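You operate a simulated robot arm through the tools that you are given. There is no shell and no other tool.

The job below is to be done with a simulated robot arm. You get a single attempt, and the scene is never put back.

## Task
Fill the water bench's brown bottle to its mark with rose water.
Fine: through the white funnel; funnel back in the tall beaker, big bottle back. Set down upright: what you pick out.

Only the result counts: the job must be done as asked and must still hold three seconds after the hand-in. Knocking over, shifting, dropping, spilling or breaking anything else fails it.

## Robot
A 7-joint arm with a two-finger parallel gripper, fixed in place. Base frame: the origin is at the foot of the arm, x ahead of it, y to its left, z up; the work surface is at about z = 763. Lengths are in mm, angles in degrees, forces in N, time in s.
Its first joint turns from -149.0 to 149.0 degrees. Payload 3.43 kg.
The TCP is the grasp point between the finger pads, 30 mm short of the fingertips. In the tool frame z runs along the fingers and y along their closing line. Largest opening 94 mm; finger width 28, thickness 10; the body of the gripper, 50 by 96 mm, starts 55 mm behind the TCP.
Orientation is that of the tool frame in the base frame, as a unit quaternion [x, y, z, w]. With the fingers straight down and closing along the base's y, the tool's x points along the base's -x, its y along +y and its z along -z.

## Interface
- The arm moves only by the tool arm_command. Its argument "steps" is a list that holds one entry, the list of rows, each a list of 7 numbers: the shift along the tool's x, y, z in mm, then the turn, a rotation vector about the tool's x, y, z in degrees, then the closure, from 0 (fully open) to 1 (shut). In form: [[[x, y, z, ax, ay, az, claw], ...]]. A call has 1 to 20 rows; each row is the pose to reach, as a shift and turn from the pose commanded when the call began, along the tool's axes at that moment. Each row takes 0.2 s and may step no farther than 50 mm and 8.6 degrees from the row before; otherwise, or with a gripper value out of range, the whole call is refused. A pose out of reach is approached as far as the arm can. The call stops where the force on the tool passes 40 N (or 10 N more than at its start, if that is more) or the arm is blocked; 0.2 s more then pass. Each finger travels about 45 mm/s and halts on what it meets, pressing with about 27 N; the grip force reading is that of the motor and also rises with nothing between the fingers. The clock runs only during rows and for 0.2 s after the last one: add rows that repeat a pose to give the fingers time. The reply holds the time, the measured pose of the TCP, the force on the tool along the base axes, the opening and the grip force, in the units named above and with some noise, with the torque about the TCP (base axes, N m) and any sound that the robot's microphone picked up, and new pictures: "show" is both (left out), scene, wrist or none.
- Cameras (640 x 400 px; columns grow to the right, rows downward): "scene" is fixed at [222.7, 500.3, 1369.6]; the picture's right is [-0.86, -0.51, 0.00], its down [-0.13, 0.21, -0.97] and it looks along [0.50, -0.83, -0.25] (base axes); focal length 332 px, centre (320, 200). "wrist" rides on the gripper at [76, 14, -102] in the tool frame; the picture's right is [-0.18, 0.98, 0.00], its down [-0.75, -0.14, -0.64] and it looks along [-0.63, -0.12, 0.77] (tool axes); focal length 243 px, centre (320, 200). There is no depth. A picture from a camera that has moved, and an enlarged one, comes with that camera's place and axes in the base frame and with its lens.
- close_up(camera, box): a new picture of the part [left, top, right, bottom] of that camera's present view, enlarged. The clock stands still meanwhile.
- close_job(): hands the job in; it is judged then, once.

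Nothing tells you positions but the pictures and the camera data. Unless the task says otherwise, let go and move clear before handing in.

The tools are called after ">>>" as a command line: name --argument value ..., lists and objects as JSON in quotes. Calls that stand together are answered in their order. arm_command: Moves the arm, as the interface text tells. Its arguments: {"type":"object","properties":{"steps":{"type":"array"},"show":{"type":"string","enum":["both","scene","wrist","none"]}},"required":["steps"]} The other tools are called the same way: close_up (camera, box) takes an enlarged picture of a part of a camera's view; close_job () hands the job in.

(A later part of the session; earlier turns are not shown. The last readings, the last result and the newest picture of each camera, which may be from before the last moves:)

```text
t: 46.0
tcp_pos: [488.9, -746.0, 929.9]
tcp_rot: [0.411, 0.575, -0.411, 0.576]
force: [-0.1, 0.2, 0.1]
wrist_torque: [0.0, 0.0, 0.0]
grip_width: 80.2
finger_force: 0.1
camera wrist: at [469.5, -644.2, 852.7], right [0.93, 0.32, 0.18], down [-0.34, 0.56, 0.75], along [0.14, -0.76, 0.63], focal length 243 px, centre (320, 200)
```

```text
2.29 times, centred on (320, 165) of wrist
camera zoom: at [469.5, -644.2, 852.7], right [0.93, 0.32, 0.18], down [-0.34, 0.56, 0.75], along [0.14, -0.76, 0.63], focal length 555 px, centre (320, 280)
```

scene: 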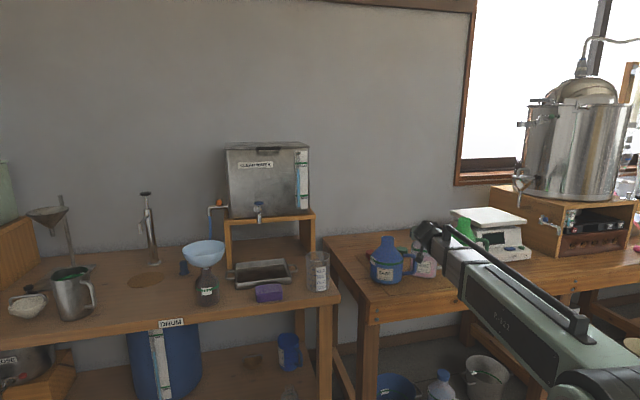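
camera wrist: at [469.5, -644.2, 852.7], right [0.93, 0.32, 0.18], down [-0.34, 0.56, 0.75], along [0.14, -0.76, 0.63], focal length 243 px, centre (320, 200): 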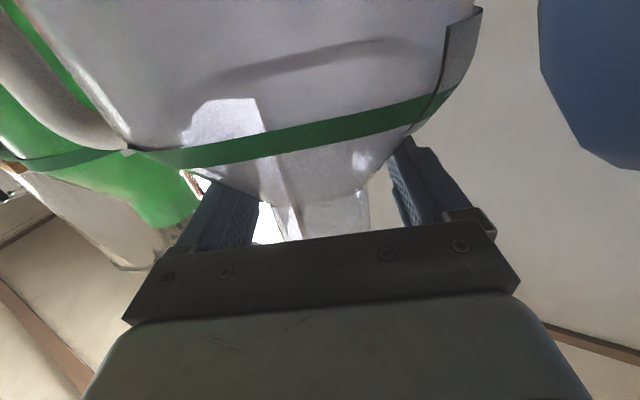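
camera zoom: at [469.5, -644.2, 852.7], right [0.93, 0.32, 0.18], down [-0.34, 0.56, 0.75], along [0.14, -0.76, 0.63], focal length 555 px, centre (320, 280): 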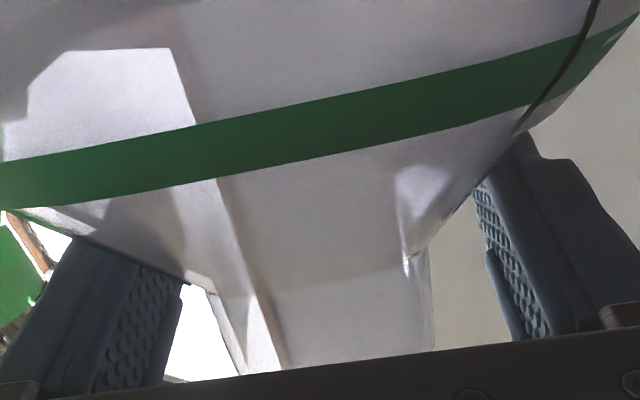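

Both fingers flank the neck just below the lip. I'll close gently onto it.

>>> arm_command --steps '[[[0, 0, 0, 0, 0, 0, 0.25], [0, 0, 0, 0, 0, 0, 0.33], [0, 0, 0, 0, 0, 0, 0.4], [0, 0, 0, 0, 0, 0, 0.44], [0, 0, 0, 0, 0, 0, 0.48], [0, 0, 0, 0, 0, 0, 0.52], [0, 0, 0, 0, 0, 0, 0.6], [0, 0, 0, 0, 0, 0, 1], [0, 0, 0, 0, 0, 0, 1], [0, 0, 0, 0, 0, 0, 1]]]' --show "wrist"

>>> close_up --camera "scene" --box '[380, 200, 470, 290]'

>>> close_up --camera "wrist" --box '[180, 80, 460, 250]'

```text
t: 48.2
tcp_pos: [488.5, -745.7, 928.7]
tcp_rot: [0.412, 0.575, -0.412, 0.574]
force: [-1.4, -2.7, 2.1]
wrist_torque: [-0.16, 0.07, -0.02]
grip_width: 56.8
finger_force: 26.6
camera wrist: at [469.4, -644.2, 852.9], right [0.93, 0.32, 0.18], down [-0.34, 0.56, 0.75], along [0.14, -0.76, 0.63], focal length 243 px, centre (320, 200)
```

wrist: 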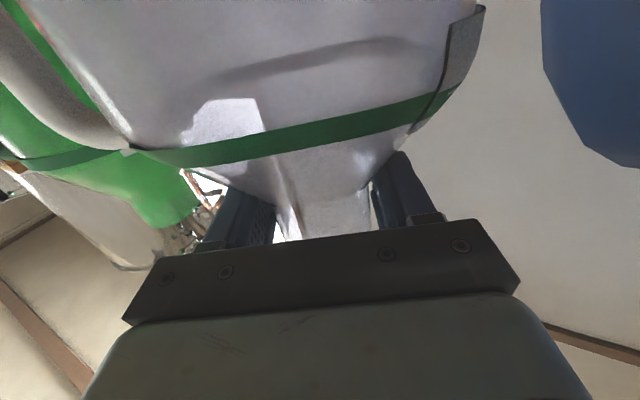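

```text
4.44 times, centred on (425, 245) of scene
camera zoom: at [222.7, 500.3, 1369.6], right [-0.86, -0.51, 0.0], down [-0.13, 0.21, -0.97], along [0.5, -0.83, -0.25], focal length 1474 px, centre (-147, 0)
```

zoom: 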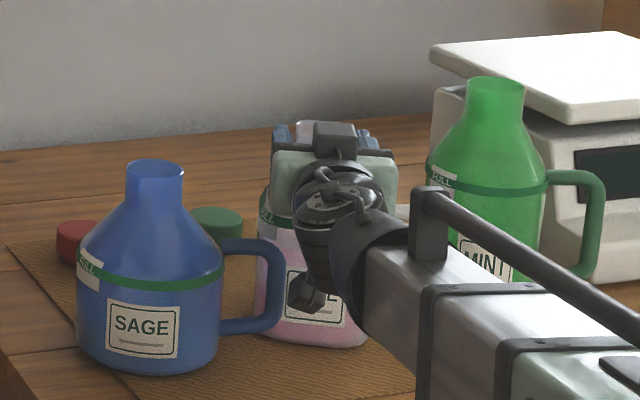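

```text
2.29 times, centred on (320, 165) of wrist
camera zoom: at [469.4, -644.2, 852.9], right [0.93, 0.32, 0.18], down [-0.34, 0.56, 0.75], along [0.14, -0.76, 0.63], focal length 555 px, centre (320, 280)
```

zoom: 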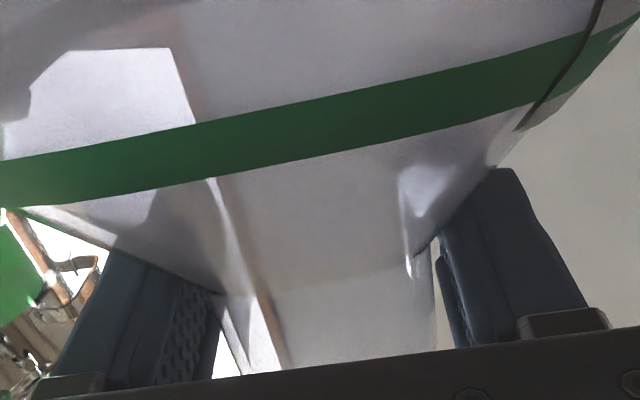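

The 56.8 mm opening and upward force tell me the finger edges caught the shoulder flare, not the flat neck. I'll reopen, back off 20 mm (so the outer lip corner stays free for pouring) and raise 7 mm.

>>> arm_command --steps '[[[0, 0, 0, 0, 0, 0, 0.35], [0, 0, 0, 0, 0, 0, 0.25], [0, 0, 0, 0, 0, 0, 0.25], [-3.5, 0, -4, 0, 0, 0, 0.25], [-7, 0, -12, 0, 0, 0, 0.25], [-7, 0, -20, 0, 0, 0, 0.25], [-7, 0, -20, 0, 0, 0, 0.25]]]' --show "wrist"

>>> close_up --camera "scene" --box '[395, 200, 455, 290]'

>>> close_up --camera "wrist" --box '[180, 80, 460, 250]'

```text
t: 49.8
tcp_pos: [482.8, -725.8, 935.9]
tcp_rot: [0.411, 0.576, -0.412, 0.575]
force: [0.2, 0.7, 0.3]
wrist_torque: [-0.03, -0.04, 0.01]
grip_width: 70.4
finger_force: 0.1
camera wrist: at [463.1, -625.0, 859.6], right [0.93, 0.32, 0.18], down [-0.34, 0.56, 0.75], along [0.14, -0.76, 0.63], focal length 243 px, centre (320, 200)
```

wrist: 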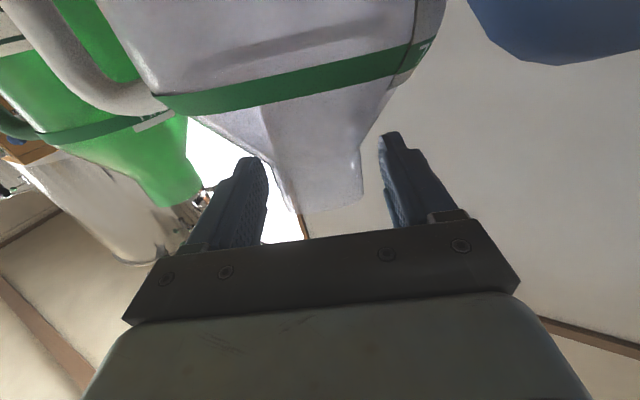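

```text
4.44 times, centred on (425, 245) of scene
camera zoom: at [222.7, 500.3, 1369.6], right [-0.86, -0.51, 0.0], down [-0.13, 0.21, -0.97], along [0.5, -0.83, -0.25], focal length 1474 px, centre (-147, 0)
```

zoom: 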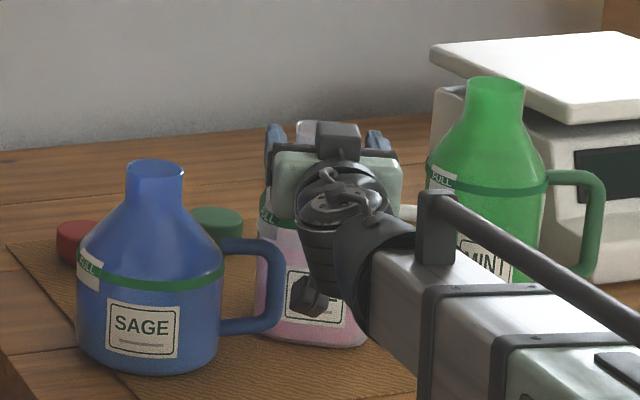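

```text
2.29 times, centred on (320, 165) of wrist
camera zoom: at [463.1, -625.0, 859.6], right [0.93, 0.32, 0.18], down [-0.34, 0.56, 0.75], along [0.14, -0.76, 0.63], focal length 555 px, centre (320, 280)
```

zoom: 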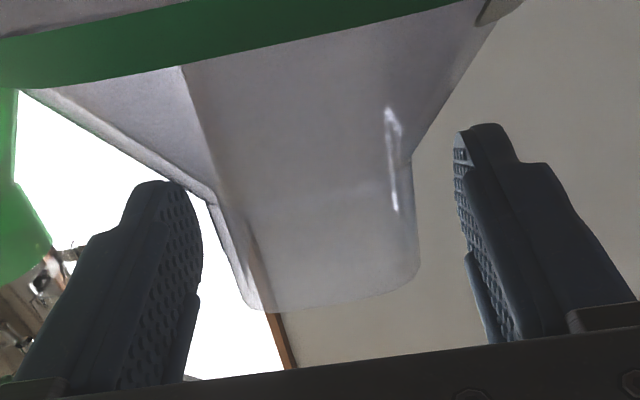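

The straight neck spans only z ≈ 924–947, so I'll raise 2 mm more and close; the fingertips cover only the near two-thirds of the neck, leaving the far lip corner free for the pour.

>>> arm_command --steps '[[[-2, -0.5, 0, 0, 0, 0, 0.25], [-2, -0.5, 0, 0, 0, 0, 0.33], [-2, -0.5, 0, 0, 0, 0, 0.4], [-2, -0.5, 0, 0, 0, 0, 0.45], [-2, -0.5, 0, 0, 0, 0, 0.48], [-2, -0.5, 0, 0, 0, 0, 0.51], [-2, -0.5, 0, 0, 0, 0, 0.54], [-2, -0.5, 0, 0, 0, 0, 0.6], [-2, -0.5, 0, 0, 0, 0, 1], [-2, -0.5, 0, 0, 0, 0, 1], [-2, -0.5, 0, 0, 0, 0, 1]]]' --show "wrist"

>>> close_up --camera "scene" --box '[395, 200, 455, 290]'

>>> close_up --camera "wrist" --box '[180, 80, 460, 250]'

```text
t: 52.2
tcp_pos: [481.8, -726.0, 938.1]
tcp_rot: [0.411, 0.576, -0.412, 0.574]
force: [1.5, 0.9, 1.6]
wrist_torque: [0.0, -0.09, -0.06]
grip_width: 52.1
finger_force: 27.3
camera wrist: at [462.3, -625.3, 861.6], right [0.93, 0.32, 0.18], down [-0.34, 0.56, 0.75], along [0.14, -0.76, 0.63], focal length 243 px, centre (320, 200)
```

wrist: 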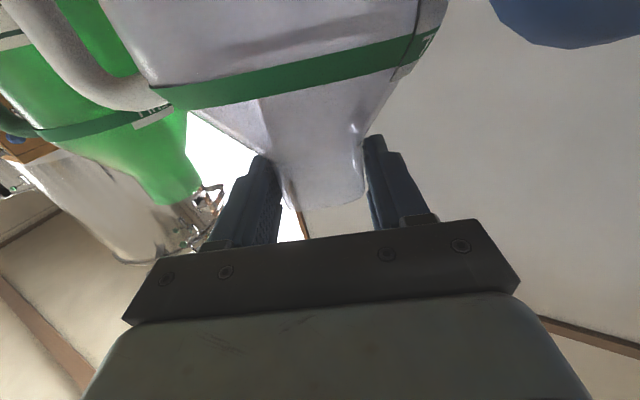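

```text
4.44 times, centred on (425, 245) of scene
camera zoom: at [222.7, 500.3, 1369.6], right [-0.86, -0.51, 0.0], down [-0.13, 0.21, -0.97], along [0.5, -0.83, -0.25], focal length 1474 px, centre (-147, 0)
```

zoom: 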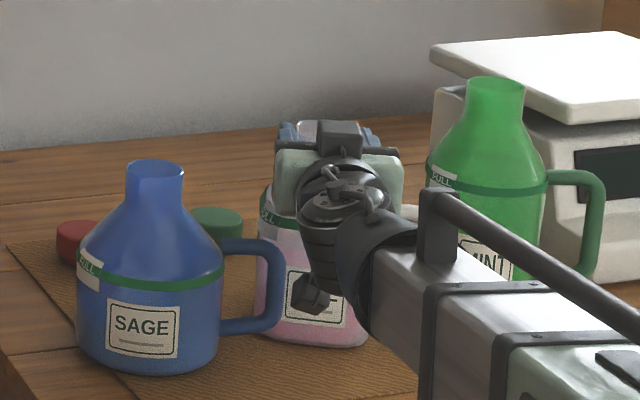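

```text
2.29 times, centred on (320, 165) of wrist
camera zoom: at [462.3, -625.3, 861.6], right [0.93, 0.32, 0.18], down [-0.34, 0.56, 0.75], along [0.14, -0.76, 0.63], focal length 555 px, centre (320, 280)
```

zoom: 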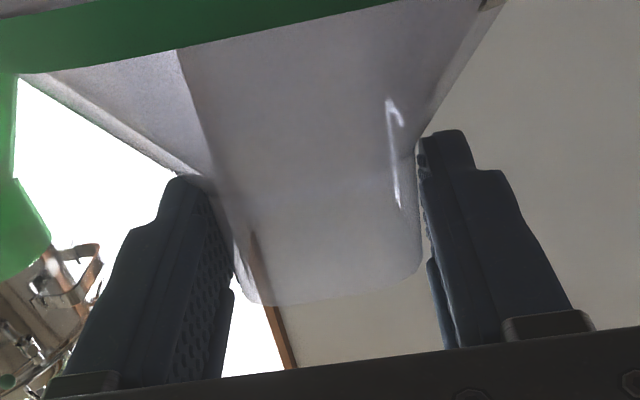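

The grip reads 52 mm, with the lower finger edges still touching the flare. I'll open slightly, raise 4 mm and close again for a cleaner hold on the neck.

>>> arm_command --steps '[[[0, 0, 0, 0, 0, 0, 0.4], [0, 0, 0, 0, 0, 0, 0.32], [0, 0, 0, 0, 0, 0, 0.32], [-2, 0, 0, 0, 0, 0, 0.32], [-4, 0, 0, 0, 0, 0, 0.32], [-4, 0, 0, 0, 0, 0, 0.38], [-4, 0, 0, 0, 0, 0, 0.43], [-4, 0, 0, 0, 0, 0, 0.47], [-4, 0, 0, 0, 0, 0, 0.5], [-4, 0, 0, 0, 0, 0, 0.53], [-4, 0, 0, 0, 0, 0, 0.58], [-4, 0, 0, 0, 0, 0, 1], [-4, 0, 0, 0, 0, 0, 1], [-4, 0, 0, 0, 0, 0, 1]]]' --show "none"

>>> close_up --camera "wrist" --box '[180, 80, 460, 250]'

>>> close_up --camera "scene" --box '[395, 210, 455, 260]'

```text
t: 55.2
tcp_pos: [482.1, -726.9, 942.4]
tcp_rot: [0.411, 0.576, -0.411, 0.575]
force: [0.0, 0.8, -0.3]
wrist_torque: [0.05, -0.08, -0.09]
grip_width: 52.3
finger_force: 26.9
```

```text
2.29 times, centred on (320, 165) of wrist
camera zoom: at [462.3, -625.4, 865.5], right [0.93, 0.32, 0.18], down [-0.34, 0.56, 0.75], along [0.14, -0.76, 0.63], focal length 555 px, centre (320, 280)
```

zoom: 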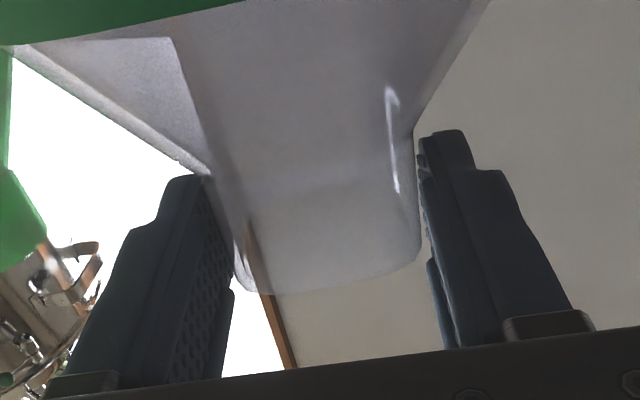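

```text
8.00 times, centred on (425, 235) of scene
camera zoom: at [222.7, 500.3, 1369.6], right [-0.86, -0.51, 0.0], down [-0.13, 0.21, -0.97], along [0.5, -0.83, -0.25], focal length 2654 px, centre (-520, -80)
```

zoom: 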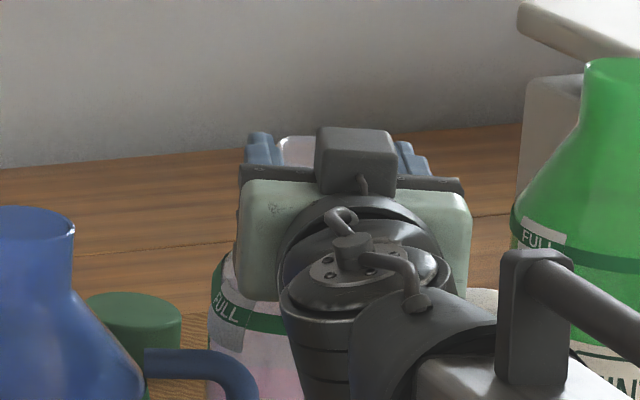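

The opening stayed at 52 mm with no vertical push, so the pads are flat on the neck now. I'll lift slowly and read the weight.

>>> arm_command --steps '[[[-1.5, 0, 0, 0, 0, 0, 1], [-4, 0, 0, 0, 0, 0, 1], [-8, 0, 0, 0, 0, 0, 1], [-12, 0, 0, 0, 0, 0, 1], [-16, 0, 0, 0, 0, 0, 1], [-20, 0, 0, 0, 0, 0, 1], [-20, 0, 0, 0, 0, 0, 1], [-20, 0, 0, 0, 0, 0, 1]]]' --show "both"

>>> close_up --camera "scene" --box '[380, 200, 470, 290]'

```text
t: 57.0
tcp_pos: [481.6, -726.1, 962.7]
tcp_rot: [0.411, 0.576, -0.412, 0.574]
force: [-0.1, 0.7, -4.4]
wrist_torque: [0.08, 0.04, -0.02]
grip_width: 52.2
finger_force: 26.6
camera wrist: at [462.7, -625.3, 885.5], right [0.93, 0.32, 0.18], down [-0.34, 0.56, 0.75], along [0.14, -0.76, 0.63], focal length 243 px, centre (320, 200)
```

scene: 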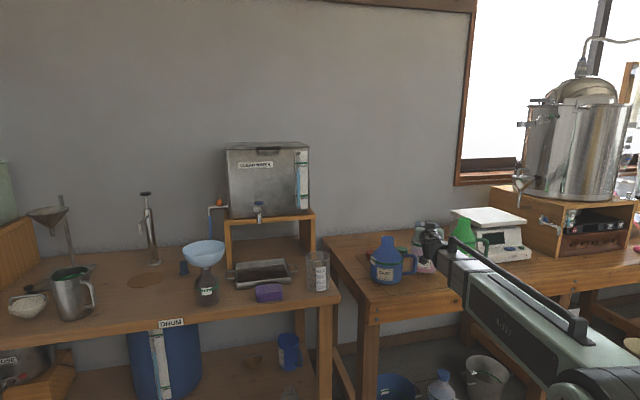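
wrist: 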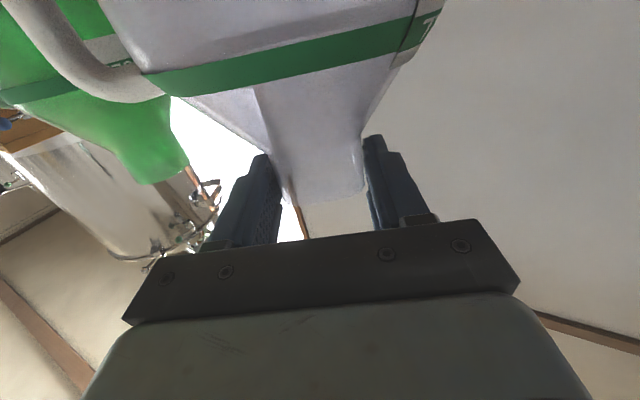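

```text
4.44 times, centred on (425, 245) of scene
camera zoom: at [222.7, 500.3, 1369.6], right [-0.86, -0.51, 0.0], down [-0.13, 0.21, -0.97], along [0.5, -0.83, -0.25], focal length 1474 px, centre (-147, 0)
```

zoom: 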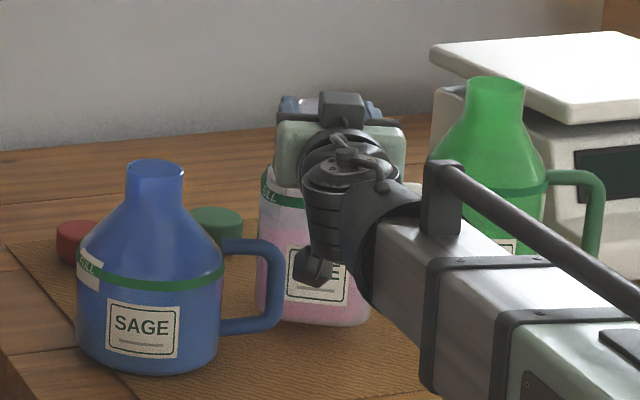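

The rose bottle is up (about 4.4 N, ~450 g). I'll raise it well above the neighbouring bottles, keeping it upright.

>>> arm_command --steps '[[[-8, 0, 0, 0, 0, 0, 1], [-22, 0, 0, 0, 0, 0, 1], [-42, 0, 0, 0, 0, 0, 1], [-66, 0, 0, 0, 0, 0, 1], [-92, 0, 0, 0, 0, 0, 1], [-118, 0, 0, 0, 0, 0, 1], [-144, 0, 0, 0, 0, 0, 1], [-168, 0, 0, 0, 0, 0, 1], [-188, 0, 0, 0, 0, 0, 1], [-201, 0, 0, 0, 0, 0, 1], [-207, 0, 0, 0, 0, 0, 1], [-207, 0, 0, 0, 0, 0, 1]]]' --show "scene"

>>> close_up --camera "scene" --box '[380, 130, 480, 260]'

```text
t: 59.6
tcp_pos: [482.7, -726.1, 1169.6]
tcp_rot: [0.412, 0.575, -0.412, 0.574]
force: [-0.5, 0.6, -5.5]
wrist_torque: [0.12, 0.03, -0.01]
grip_width: 52.3
finger_force: 26.7
```

scene: 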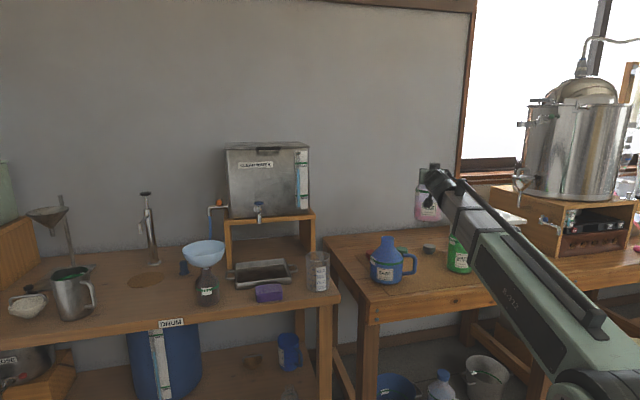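

```text
3.08 times, centred on (430, 195) of scene
camera zoom: at [222.7, 500.3, 1369.6], right [-0.86, -0.51, 0.0], down [-0.13, 0.21, -0.97], along [0.5, -0.83, -0.25], focal length 1021 px, centre (-18, 215)
```

zoom: 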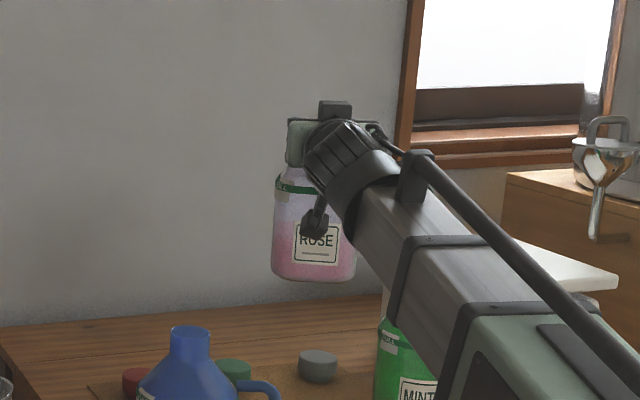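

The bottle is held upright and steady. I'll swing it smoothly over to the water bench, turning with the bearing, to a staging point to the right of the funnel.

>>> arm_command --steps '[[[0, 6.3, -3.4, -0.8, 0, 0, 1], [0, 21.1, -11.2, -2.5, 0, 0, 1], [0, 44.8, -23.9, -5.4, 0, 0, 1], [0, 73.8, -39.3, -8.8, 0, 0, 1], [0, 105.4, -56.1, -12.6, 0, 0, 1], [0, 138.1, -73.5, -16.5, 0, 0, 1], [0, 171.3, -91.2, -20.5, 0, 0, 1], [0, 204.6, -108.9, -24.4, 0, 0, 1], [0, 237.2, -126.3, -28.4, 0, 0, 1], [0, 269.9, -143.7, -32.3, 0, 0, 1], [0, 303.1, -161.4, -36.2, 0, 0, 1], [0, 336.4, -179.1, -40.2, 0, 0, 1], [0, 369, -196.5, -44.1, 0, 0, 1], [0, 401.7, -213.9, -48, 0, 0, 1], [0, 434.9, -231.6, -52, 0, 0, 1], [0, 466.6, -248.4, -55.8, 0, 0, 1], [0, 492.9, -262.5, -58.9, 0, 0, 1], [0, 512.4, -272.8, -61.2, 0, 0, 1], [0, 523.5, -278.7, -62.6, 0, 0, 1], [0, 527.2, -280.7, -63, 0, 0, 1]]]' --show "both"

>>> close_up --camera "scene" --box '[170, 130, 330, 310]'

```text
t: 63.8
tcp_pos: [892.3, -291.0, 1169.4]
tcp_rot: [0.051, 0.706, -0.05, 0.704]
force: [0.4, 0.1, -5.0]
wrist_torque: [0.03, 0.06, -0.01]
grip_width: 52.3
finger_force: 27.0
camera wrist: at [791.9, -262.9, 1092.1], right [0.14, 0.97, 0.18], down [-0.65, -0.05, 0.75], along [0.74, -0.23, 0.63], focal length 243 px, centre (320, 200)
```

scene: 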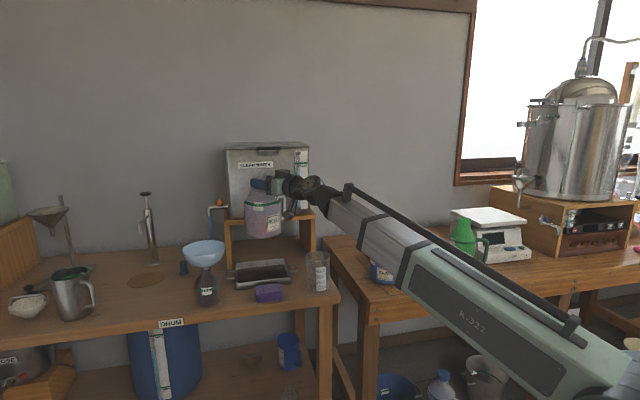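
wrist: 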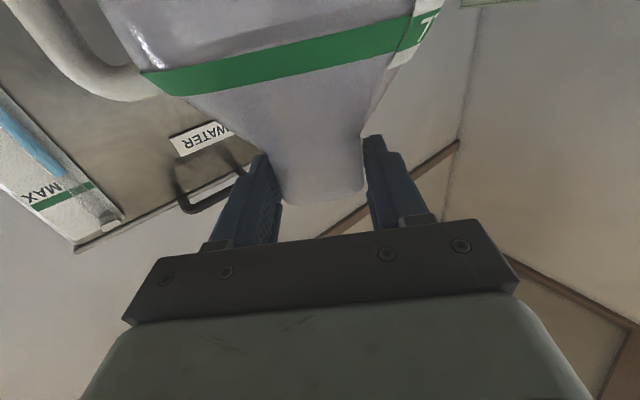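

```text
2.22 times, centred on (250, 220) of scene
camera zoom: at [222.7, 500.3, 1369.6], right [-0.86, -0.51, 0.0], down [-0.13, 0.21, -0.97], along [0.5, -0.83, -0.25], focal length 737 px, centre (476, 156)
```

zoom: 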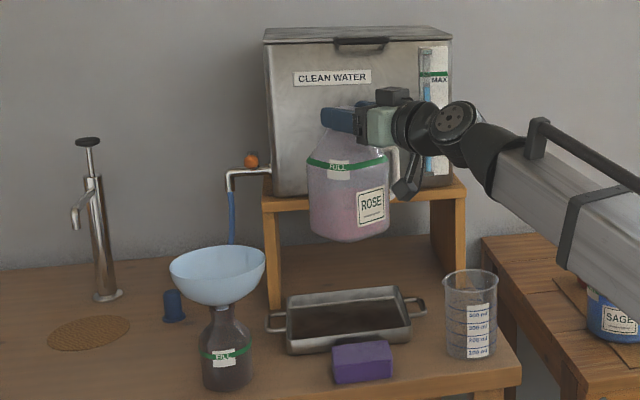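

The bottle is at staging, upright. I'll zoom in to see the rose liquid level and confirm the funnel and bottle are undisturbed.

>>> close_up --camera "scene" --box '[235, 165, 305, 245]'

>>> close_up --camera "scene" --box '[175, 230, 235, 310]'

```text
5.00 times, centred on (270, 205) of scene
camera zoom: at [222.7, 500.3, 1369.6], right [-0.86, -0.51, 0.0], down [-0.13, 0.21, -0.97], along [0.5, -0.83, -0.25], focal length 1659 px, centre (570, 175)
```

zoom: 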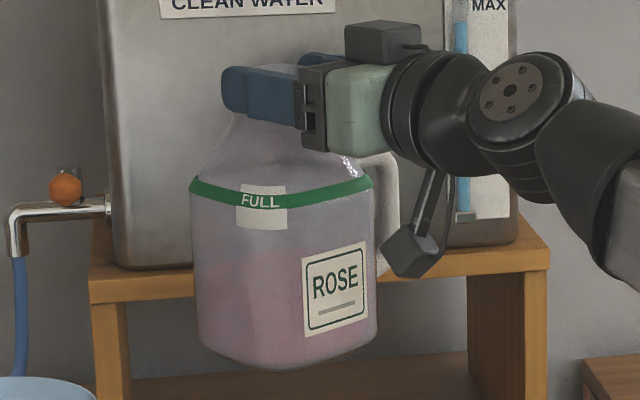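

```text
5.00 times, centred on (205, 270) of scene
camera zoom: at [222.7, 500.3, 1369.6], right [-0.86, -0.51, 0.0], down [-0.13, 0.21, -0.97], along [0.5, -0.83, -0.25], focal length 1659 px, centre (895, -150)
```

zoom: 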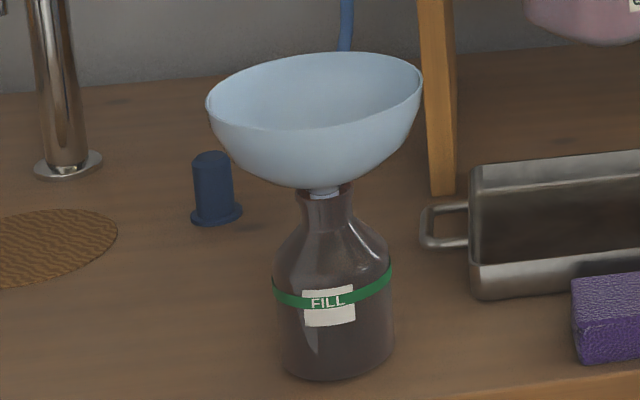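

The rose liquid sits at roughly two-thirds of the FULL height, so pouring should start at around 70–75° of tilt. I'll pre-tilt to 55° here, leaning mainly left with a slight outward bias so the free far-left lip corner is lowest.

>>> arm_command --steps '[[[0, 0, 0, 0, 1, -3.9, 1], [0, 0, 0, 0, 2.6, -9.7, 1], [0, 0, 0, 0, 4.1, -15.5, 1], [0, 0, 0, 0, 5.7, -21.3, 1], [0, 0, 0, 0, 7.2, -27, 1], [0, 0, 0, 0, 8.8, -32.8, 1], [0, 0, 0, 0, 10.4, -38.6, 1], [0, 0, 0, 0, 11.9, -44.4, 1], [0, 0, 0, 0, 13.2, -49.3, 1], [0, 0, 0, 0, 14.2, -53.1, 1], [0, 0, 0, 0, 14.2, -53.1, 1], [0, 0, 0, 0, 14.2, -53.1, 1]]]' --show "both"

>>> close_up --camera "scene" --box '[170, 130, 330, 310]'

```text
t: 66.4
tcp_pos: [891.9, -291.0, 1167.4]
tcp_rot: [-0.263, 0.733, -0.353, 0.519]
force: [0.1, -0.4, -5.3]
wrist_torque: [0.49, -0.09, -0.02]
grip_width: 51.7
finger_force: 26.8
camera wrist: at [769.5, -315.2, 1135.1], right [0.04, 0.74, -0.67], down [-0.36, 0.64, 0.68], along [0.93, 0.22, 0.29], focal length 243 px, centre (320, 200)
```

scene: 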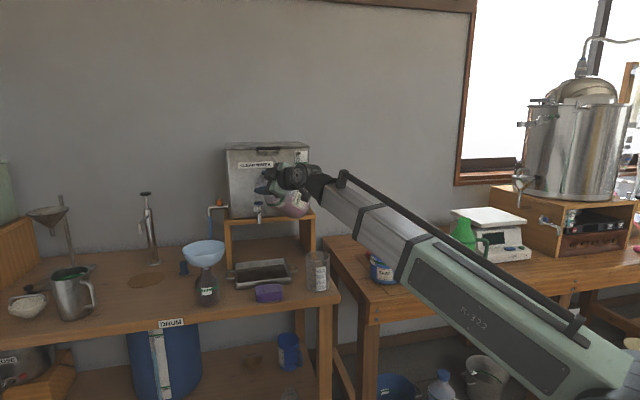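
wrist: 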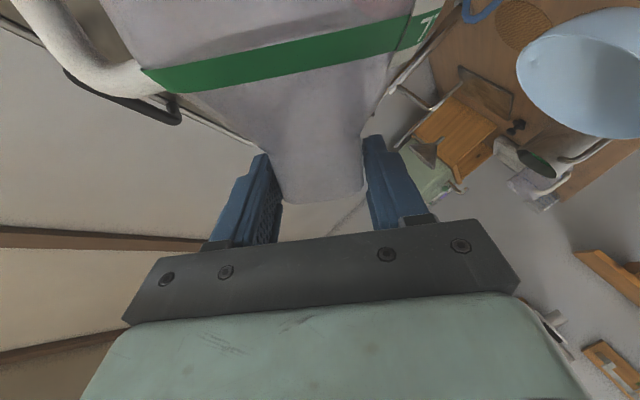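

```text
2.22 times, centred on (250, 220) of scene
camera zoom: at [222.7, 500.3, 1369.6], right [-0.86, -0.51, 0.0], down [-0.13, 0.21, -0.97], along [0.5, -0.83, -0.25], focal length 737 px, centre (476, 156)
```

zoom: 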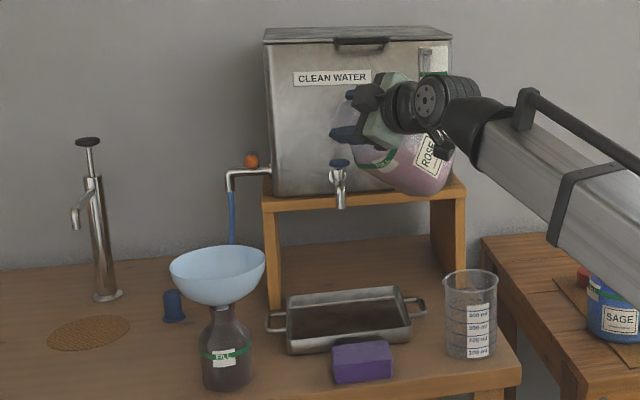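

The grip held and nothing spilled. Next I'll carry the tilted bottle over the funnel, still high (TCP z ≈ 1100).

>>> arm_command --steps '[[[-3.4, 5, 3.2, 0, 0, 0, 1], [-12, 17.7, 11.1, 0, 0, 0, 1], [-24, 35.4, 22.2, 0, 0, 0, 1], [-37.8, 55.6, 34.9, 0, 0, 0, 1], [-51.5, 75.8, 47.6, 0, 0, 0, 1], [-64.4, 94.8, 59.5, 0, 0, 0, 1], [-75.6, 111.2, 69.9, 0, 0, 0, 1], [-83.3, 122.6, 77, 0, 0, 0, 1], [-85.9, 126.4, 79.4, 0, 0, 0, 1], [-85.9, 126.4, 79.4, 0, 0, 0, 1]]]' --show "both"

>>> close_up --camera "scene" --box '[160, 150, 290, 310]'

```text
t: 68.6
tcp_pos: [991.7, -168.1, 1101.4]
tcp_rot: [-0.264, 0.733, -0.354, 0.518]
force: [0.4, -0.2, -5.7]
wrist_torque: [0.46, -0.13, 0.01]
grip_width: 51.8
finger_force: 27.0
camera wrist: at [869.5, -192.3, 1067.0], right [0.04, 0.74, -0.67], down [-0.36, 0.64, 0.68], along [0.93, 0.22, 0.29], focal length 243 px, centre (320, 200)
```

scene: 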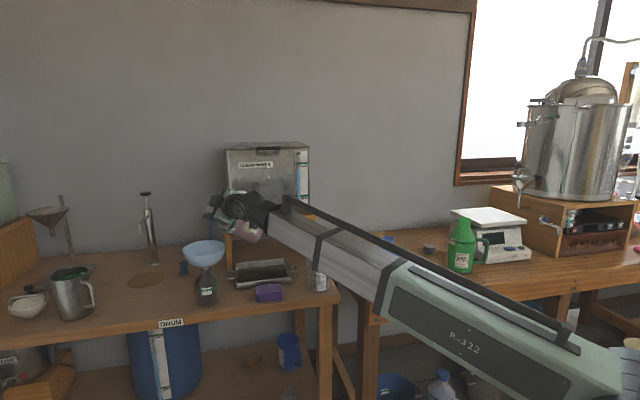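
wrist: 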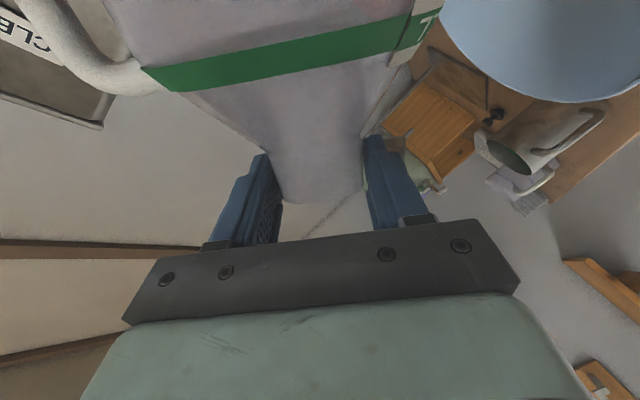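

```text
2.50 times, centred on (225, 230) of scene
camera zoom: at [222.7, 500.3, 1369.6], right [-0.86, -0.51, 0.0], down [-0.13, 0.21, -0.97], along [0.5, -0.83, -0.25], focal length 829 px, centre (558, 125)
```

zoom: 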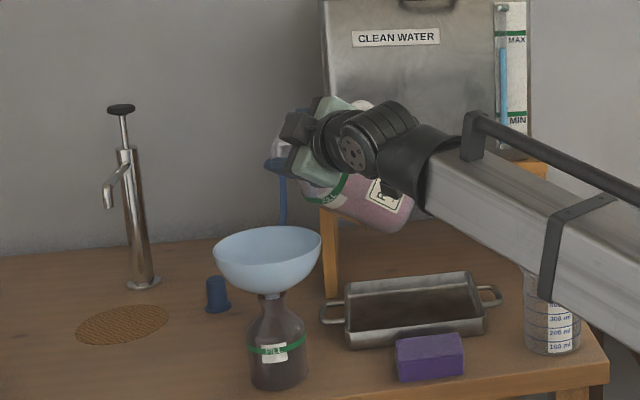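

The lip is over the funnel area. I'll tilt further to ~68° while lowering a little, then check for first flow.

>>> arm_command --steps '[[[4.3, 5.9, 1.6, 0, 0.5, -2, 1], [8.6, 11.9, 3.2, 0, 1.1, -4.1, 1], [13, 17.8, 4.8, 0, 1.7, -6.3, 1], [17.3, 23.7, 6.4, 0, 2.2, -8.4, 1], [21.6, 29.7, 8, 0, 2.8, -10.5, 1], [25.9, 35.6, 9.6, 0, 3.4, -12.6, 1], [25.9, 35.6, 9.6, 0, 3.4, -12.6, 1], [25.9, 35.6, 9.6, 0, 3.4, -12.6, 1]]]' --show "none"

>>> close_up --camera "scene" --box '[170, 170, 270, 310]'

>>> close_up --camera "wrist" --box '[320, 0, 640, 200]'

```text
t: 70.4
tcp_pos: [992.3, -167.6, 1056.2]
tcp_rot: [-0.331, 0.715, -0.415, 0.455]
force: [-1.3, 0.0, -5.4]
wrist_torque: [0.52, -0.14, -0.01]
grip_width: 51.5
finger_force: 27.3
```

```text
2.86 times, centred on (220, 240) of scene
camera zoom: at [222.7, 500.3, 1369.6], right [-0.86, -0.51, 0.0], down [-0.13, 0.21, -0.97], along [0.5, -0.83, -0.25], focal length 948 px, centre (606, 86)
```

zoom: 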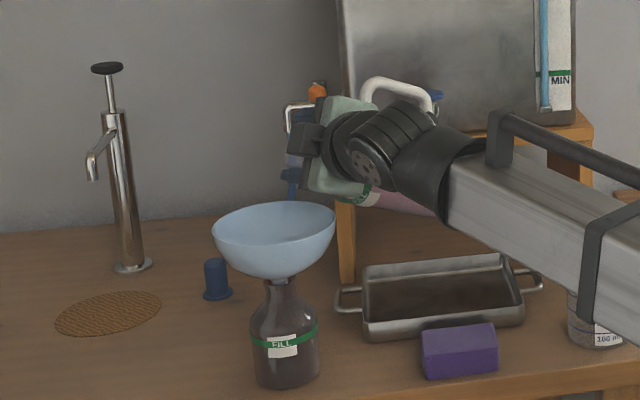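

```text
2.00 times, centred on (480, 100) of wrist
camera zoom: at [867.2, -197.7, 1038.8], right [-0.03, 0.58, -0.81], down [-0.3, 0.77, 0.56], along [0.95, 0.26, 0.16], focal length 485 px, centre (0, 400)
```

zoom: 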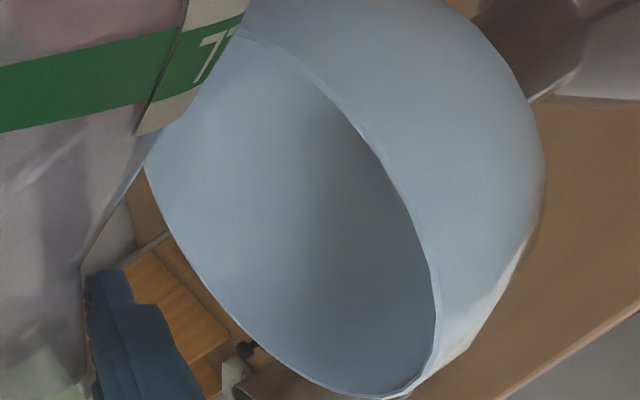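

No flow yet at ~68°. The wrist camera can see into the funnel, which will help. I'll go to 72° and lower to the pouring height.

>>> arm_command --steps '[[[1.8, 4.2, 1.1, 0, 0.35, -1.3, 1], [3.5, 8.3, 2.3, 0, 0.7, -2.6, 1], [5.3, 12.5, 3.4, 0, 1.04, -3.86, 1], [5.3, 12.5, 3.4, 0, 1.04, -3.86, 1], [5.3, 12.5, 3.4, 0, 1.04, -3.86, 1]]]' --show "none"

>>> close_up --camera "scene" --box '[170, 170, 270, 310]'

>>> close_up --camera "wrist" --box '[320, 0, 640, 200]'

```text
t: 71.6
tcp_pos: [993.1, -169.3, 1041.9]
tcp_rot: [-0.352, 0.707, -0.433, 0.433]
force: [-0.5, 0.4, -5.0]
wrist_torque: [0.58, -0.14, -0.03]
grip_width: 51.5
finger_force: 27.0
```

```text
2.86 times, centred on (220, 240) of scene
camera zoom: at [222.7, 500.3, 1369.6], right [-0.86, -0.51, 0.0], down [-0.13, 0.21, -0.97], along [0.5, -0.83, -0.25], focal length 948 px, centre (606, 86)
```

zoom: 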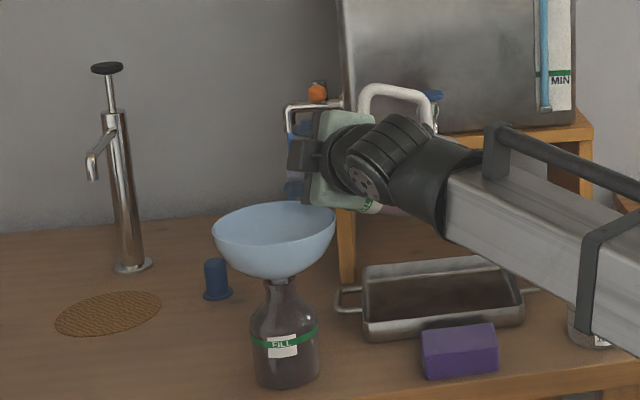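

```text
2.00 times, centred on (480, 100) of wrist
camera zoom: at [867.1, -198.7, 1030.0], right [-0.05, 0.53, -0.85], down [-0.29, 0.8, 0.52], along [0.96, 0.27, 0.11], focal length 485 px, centre (0, 400)
```

zoom: 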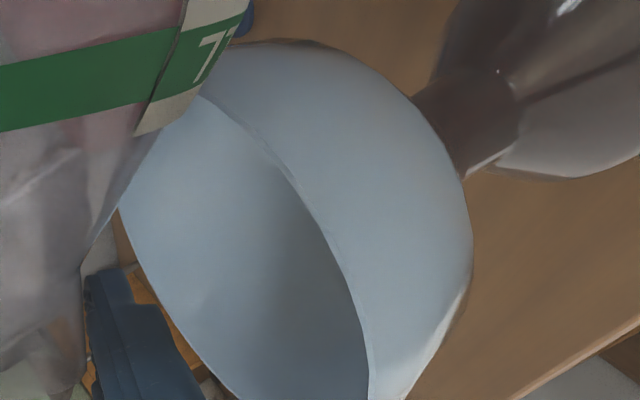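

No flow yet at 72°. I'll continue in 2° steps, checking for liquid in the funnel and for weight change.

>>> arm_command --steps '[[[0, 0, 0, 0, 0.26, -0.97, 1], [0, 0, 0, 0, 0.52, -1.93, 1], [0, 0, 0, 0, 0.52, -1.93, 1], [0, 0, 0, 0, 0.52, -1.93, 1], [0, 0, 0, 0, 0.52, -1.93, 1]]]' --show "none"

>>> close_up --camera "scene" --box '[180, 200, 250, 310]'

>>> close_up --camera "wrist" --box '[320, 0, 640, 200]'

```text
t: 72.8
tcp_pos: [992.0, -169.5, 1042.1]
tcp_rot: [-0.362, 0.703, -0.443, 0.422]
force: [0.4, 1.0, -5.7]
wrist_torque: [0.61, -0.14, -0.01]
grip_width: 51.6
finger_force: 27.0
```

```text
3.64 times, centred on (215, 255) of scene
camera zoom: at [222.7, 500.3, 1369.6], right [-0.86, -0.51, 0.0], down [-0.13, 0.21, -0.97], along [0.5, -0.83, -0.25], focal length 1206 px, centre (702, 0)
```

zoom: 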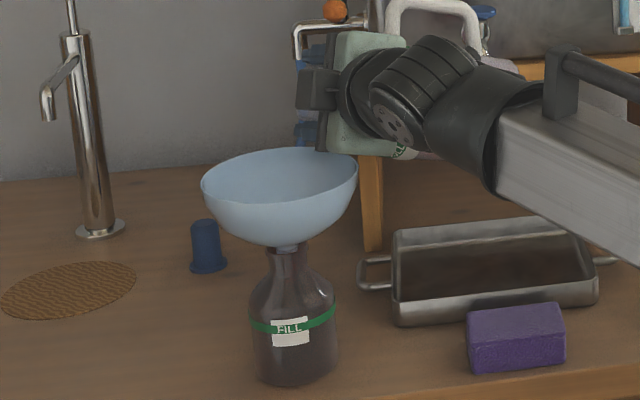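

```text
2.00 times, centred on (480, 100) of wrist
camera zoom: at [867.1, -199.4, 1032.9], right [-0.06, 0.5, -0.86], down [-0.28, 0.82, 0.5], along [0.96, 0.27, 0.09], focal length 485 px, centre (0, 400)
```

zoom: 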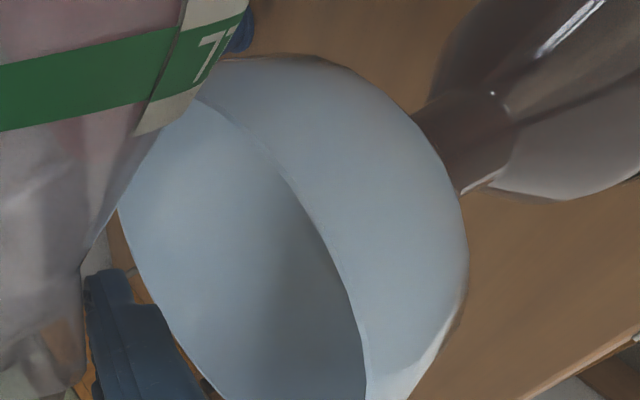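

>>> arm_command --steps '[[[0, 0, 0, 0, 0.26, -0.97, 1], [0, 0, 0, 0, 0.52, -1.93, 1], [0, 0, 0, 0, 0.52, -1.93, 1], [0, 0, 0, 0, 0.52, -1.93, 1], [0, 0, 0, 0, 0.52, -1.93, 1]]]' --show "none"

>>> close_up --camera "scene" --box '[180, 200, 250, 310]'

>>> close_up --camera "wrist" --box '[240, 0, 640, 240]'

```text
t: 74.0
tcp_pos: [992.4, -169.0, 1042.4]
tcp_rot: [-0.371, 0.699, -0.451, 0.413]
force: [1.0, 0.6, -6.2]
wrist_torque: [0.57, -0.11, 0.01]
grip_width: 51.7
finger_force: 26.8
```

```text
3.64 times, centred on (215, 255) of scene
camera zoom: at [222.7, 500.3, 1369.6], right [-0.86, -0.51, 0.0], down [-0.13, 0.21, -0.97], along [0.5, -0.83, -0.25], focal length 1206 px, centre (702, 0)
```

zoom: 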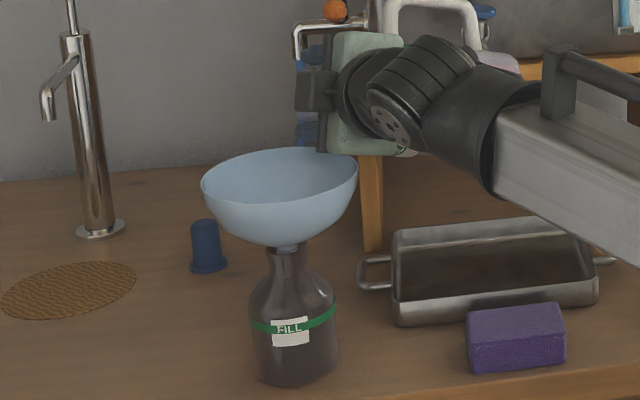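

```text
1.60 times, centred on (440, 120) of wrist
camera zoom: at [867.0, -199.4, 1035.5], right [-0.07, 0.48, -0.88], down [-0.28, 0.83, 0.48], along [0.96, 0.28, 0.07], focal length 388 px, centre (128, 328)
```

zoom: 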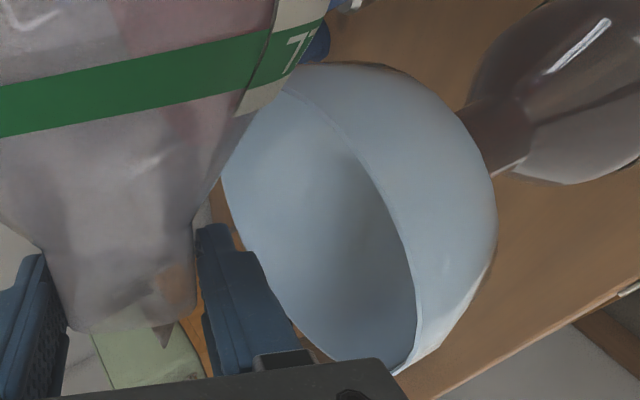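

>>> arm_command --steps '[[[0, 0, 0, 0, 0.26, -0.97, 1], [0, 0, 0, 0, 0.52, -1.93, 1], [0, 0, 0, 0, 0.52, -1.93, 1], [0, 0, 0, 0, 0.52, -1.93, 1], [0, 0, 0, 0, 0.52, -1.93, 1]]]' --show "none"

>>> close_up --camera "scene" --box '[180, 200, 250, 310]'

>>> close_up --camera "wrist" --box '[240, 0, 640, 240]'

```text
t: 75.2
tcp_pos: [991.7, -169.7, 1041.3]
tcp_rot: [-0.381, 0.694, -0.459, 0.403]
force: [0.0, -0.5, -5.4]
wrist_torque: [0.63, -0.12, 0.0]
grip_width: 51.5
finger_force: 26.6
```

```text
3.64 times, centred on (215, 255) of scene
camera zoom: at [222.7, 500.3, 1369.6], right [-0.86, -0.51, 0.0], down [-0.13, 0.21, -0.97], along [0.5, -0.83, -0.25], focal length 1206 px, centre (702, 0)
```

zoom: 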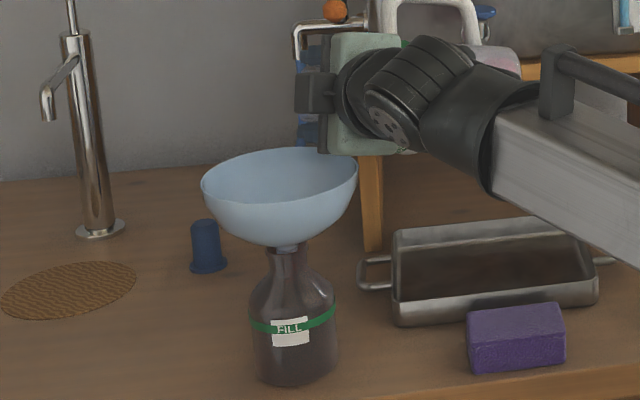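

```text
1.60 times, centred on (440, 120) of wrist
camera zoom: at [866.7, -199.7, 1038.0], right [-0.09, 0.45, -0.89], down [-0.27, 0.85, 0.45], along [0.96, 0.28, 0.05], focal length 388 px, centre (128, 328)
```

zoom: 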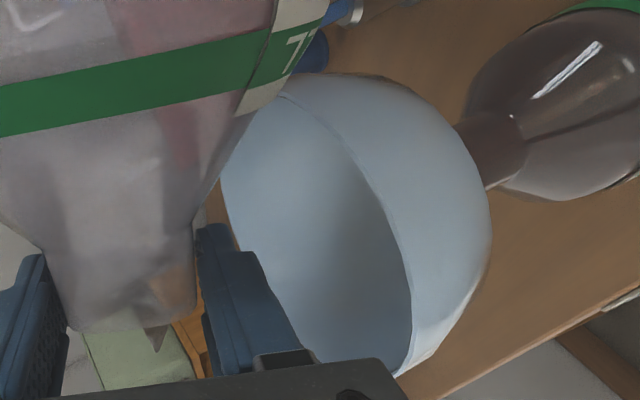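

>>> arm_command --steps '[[[0, 0, 0, 0, 0.26, -0.97, 1], [0, 0, 0, 0, 0.52, -1.93, 1], [0, 0, 0, 0, 0.78, -2.9, 1], [0, 0, 0, 0, 0.78, -2.9, 1], [0, 0, 0, 0, 0.78, -2.9, 1], [0, 0, 0, 0, 0.78, -2.9, 1]]]' --show "none"

>>> close_up --camera "scene" --box '[180, 200, 250, 310]'

>>> close_up --camera "wrist" --box '[240, 0, 640, 240]'

```text
t: 76.6
tcp_pos: [991.5, -168.4, 1041.0]
tcp_rot: [-0.395, 0.687, -0.472, 0.385]
force: [0.0, -0.5, -5.9]
wrist_torque: [0.62, -0.16, -0.01]
grip_width: 51.6
finger_force: 27.2
```

```text
3.64 times, centred on (215, 255) of scene
camera zoom: at [222.7, 500.3, 1369.6], right [-0.86, -0.51, 0.0], down [-0.13, 0.21, -0.97], along [0.5, -0.83, -0.25], focal length 1206 px, centre (702, 0)
```

zoom: 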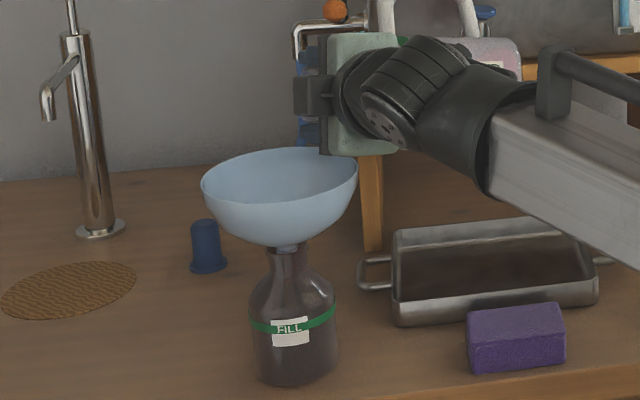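

```text
1.60 times, centred on (440, 120) of wrist
camera zoom: at [866.5, -199.7, 1042.2], right [-0.1, 0.4, -0.91], down [-0.26, 0.87, 0.42], along [0.96, 0.28, 0.01], focal length 388 px, centre (128, 328)
```

zoom: 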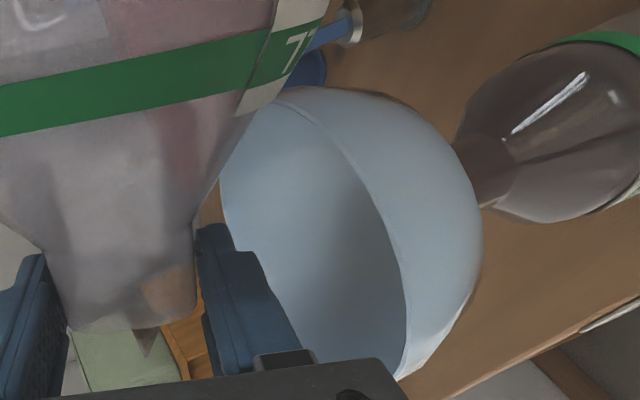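

>>> arm_command --steps '[[[0, 0, 0, 0, 0.26, -0.97, 1], [0, 0, 0, 0, 0.52, -1.93, 1], [0, 0, 0, 0, 0.78, -2.9, 1], [0, 0, 0, 0, 0.78, -2.9, 1], [0, 0, 0, 0, 0.78, -2.9, 1], [0, 0, 0, 0, 0.78, -2.9, 1]]]' --show "none"

>>> close_up --camera "scene" --box '[180, 200, 250, 310]'

>>> close_up --camera "wrist" --box '[240, 0, 640, 240]'

```text
t: 78.0
tcp_pos: [991.6, -169.0, 1042.3]
tcp_rot: [-0.409, 0.68, -0.485, 0.369]
force: [0.5, 0.6, -5.5]
wrist_torque: [0.65, -0.15, -0.02]
grip_width: 51.5
finger_force: 26.8
```

```text
3.64 times, centred on (215, 255) of scene
camera zoom: at [222.7, 500.3, 1369.6], right [-0.86, -0.51, 0.0], down [-0.13, 0.21, -0.97], along [0.5, -0.83, -0.25], focal length 1206 px, centre (702, 0)
```

zoom: 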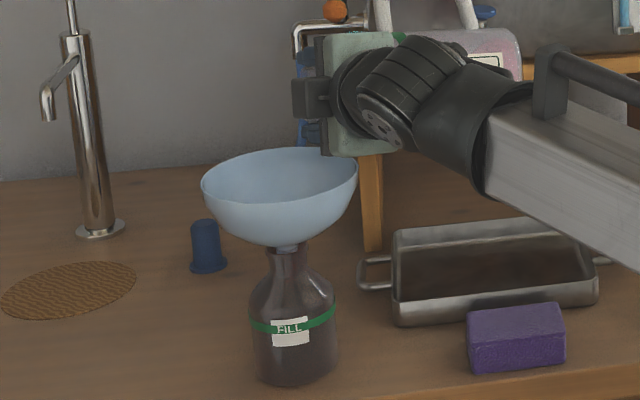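

```text
1.60 times, centred on (440, 120) of wrist
camera zoom: at [866.8, -199.6, 1046.5], right [-0.12, 0.36, -0.92], down [-0.25, 0.89, 0.38], along [0.96, 0.28, -0.02], focal length 388 px, centre (128, 328)
```

zoom: 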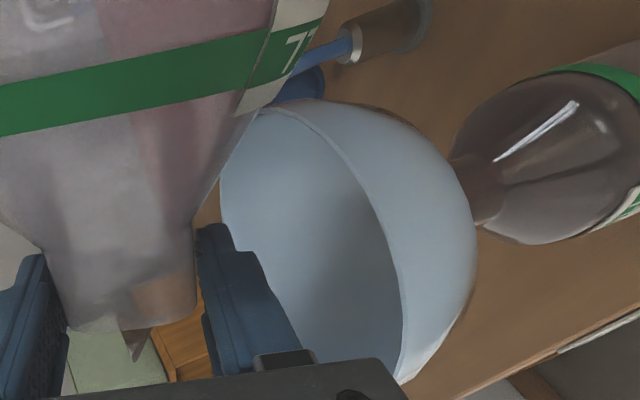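

Still dry at 84°, so the fill is lower than I estimated. I'll continue in small steps.

>>> arm_command --steps '[[[0, 0, 0, 0, 0.26, -0.97, 1], [0, 0, 0, 0, 0.52, -1.93, 1], [0, 0, 0, 0, 0.52, -1.93, 1], [0, 0, 0, 0, 0.52, -1.93, 1], [0, 0, 0, 0, 0.52, -1.93, 1]]]' --show "none"

>>> close_up --camera "scene" --box '[180, 200, 250, 310]'

>>> close_up --camera "wrist" --box '[200, 0, 600, 240]'

```text
t: 79.2
tcp_pos: [991.6, -168.6, 1042.7]
tcp_rot: [-0.419, 0.674, -0.493, 0.357]
force: [-0.1, 0.3, -4.9]
wrist_torque: [0.62, -0.15, -0.03]
grip_width: 51.5
finger_force: 26.3
```

```text
3.64 times, centred on (215, 255) of scene
camera zoom: at [222.7, 500.3, 1369.6], right [-0.86, -0.51, 0.0], down [-0.13, 0.21, -0.97], along [0.5, -0.83, -0.25], focal length 1206 px, centre (702, 0)
```

zoom: 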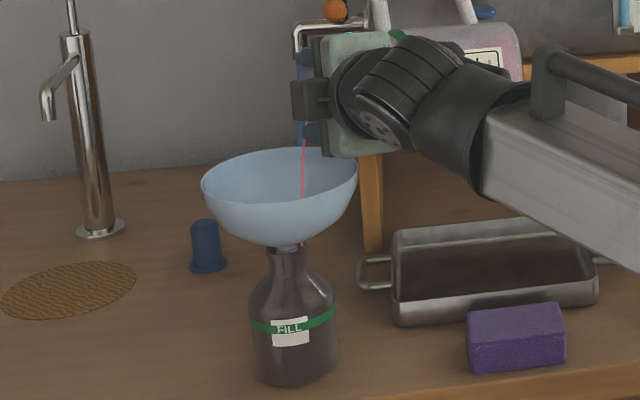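

```text
1.60 times, centred on (400, 120) of wrist
camera zoom: at [866.8, -199.2, 1049.1], right [-0.14, 0.33, -0.93], down [-0.25, 0.9, 0.35], along [0.96, 0.28, -0.04], focal length 388 px, centre (192, 328)
```

zoom: 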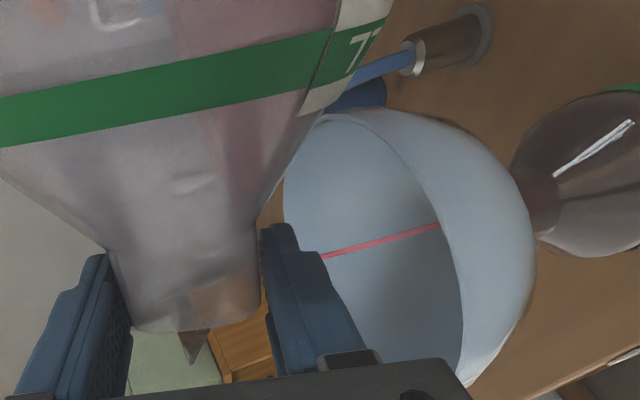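

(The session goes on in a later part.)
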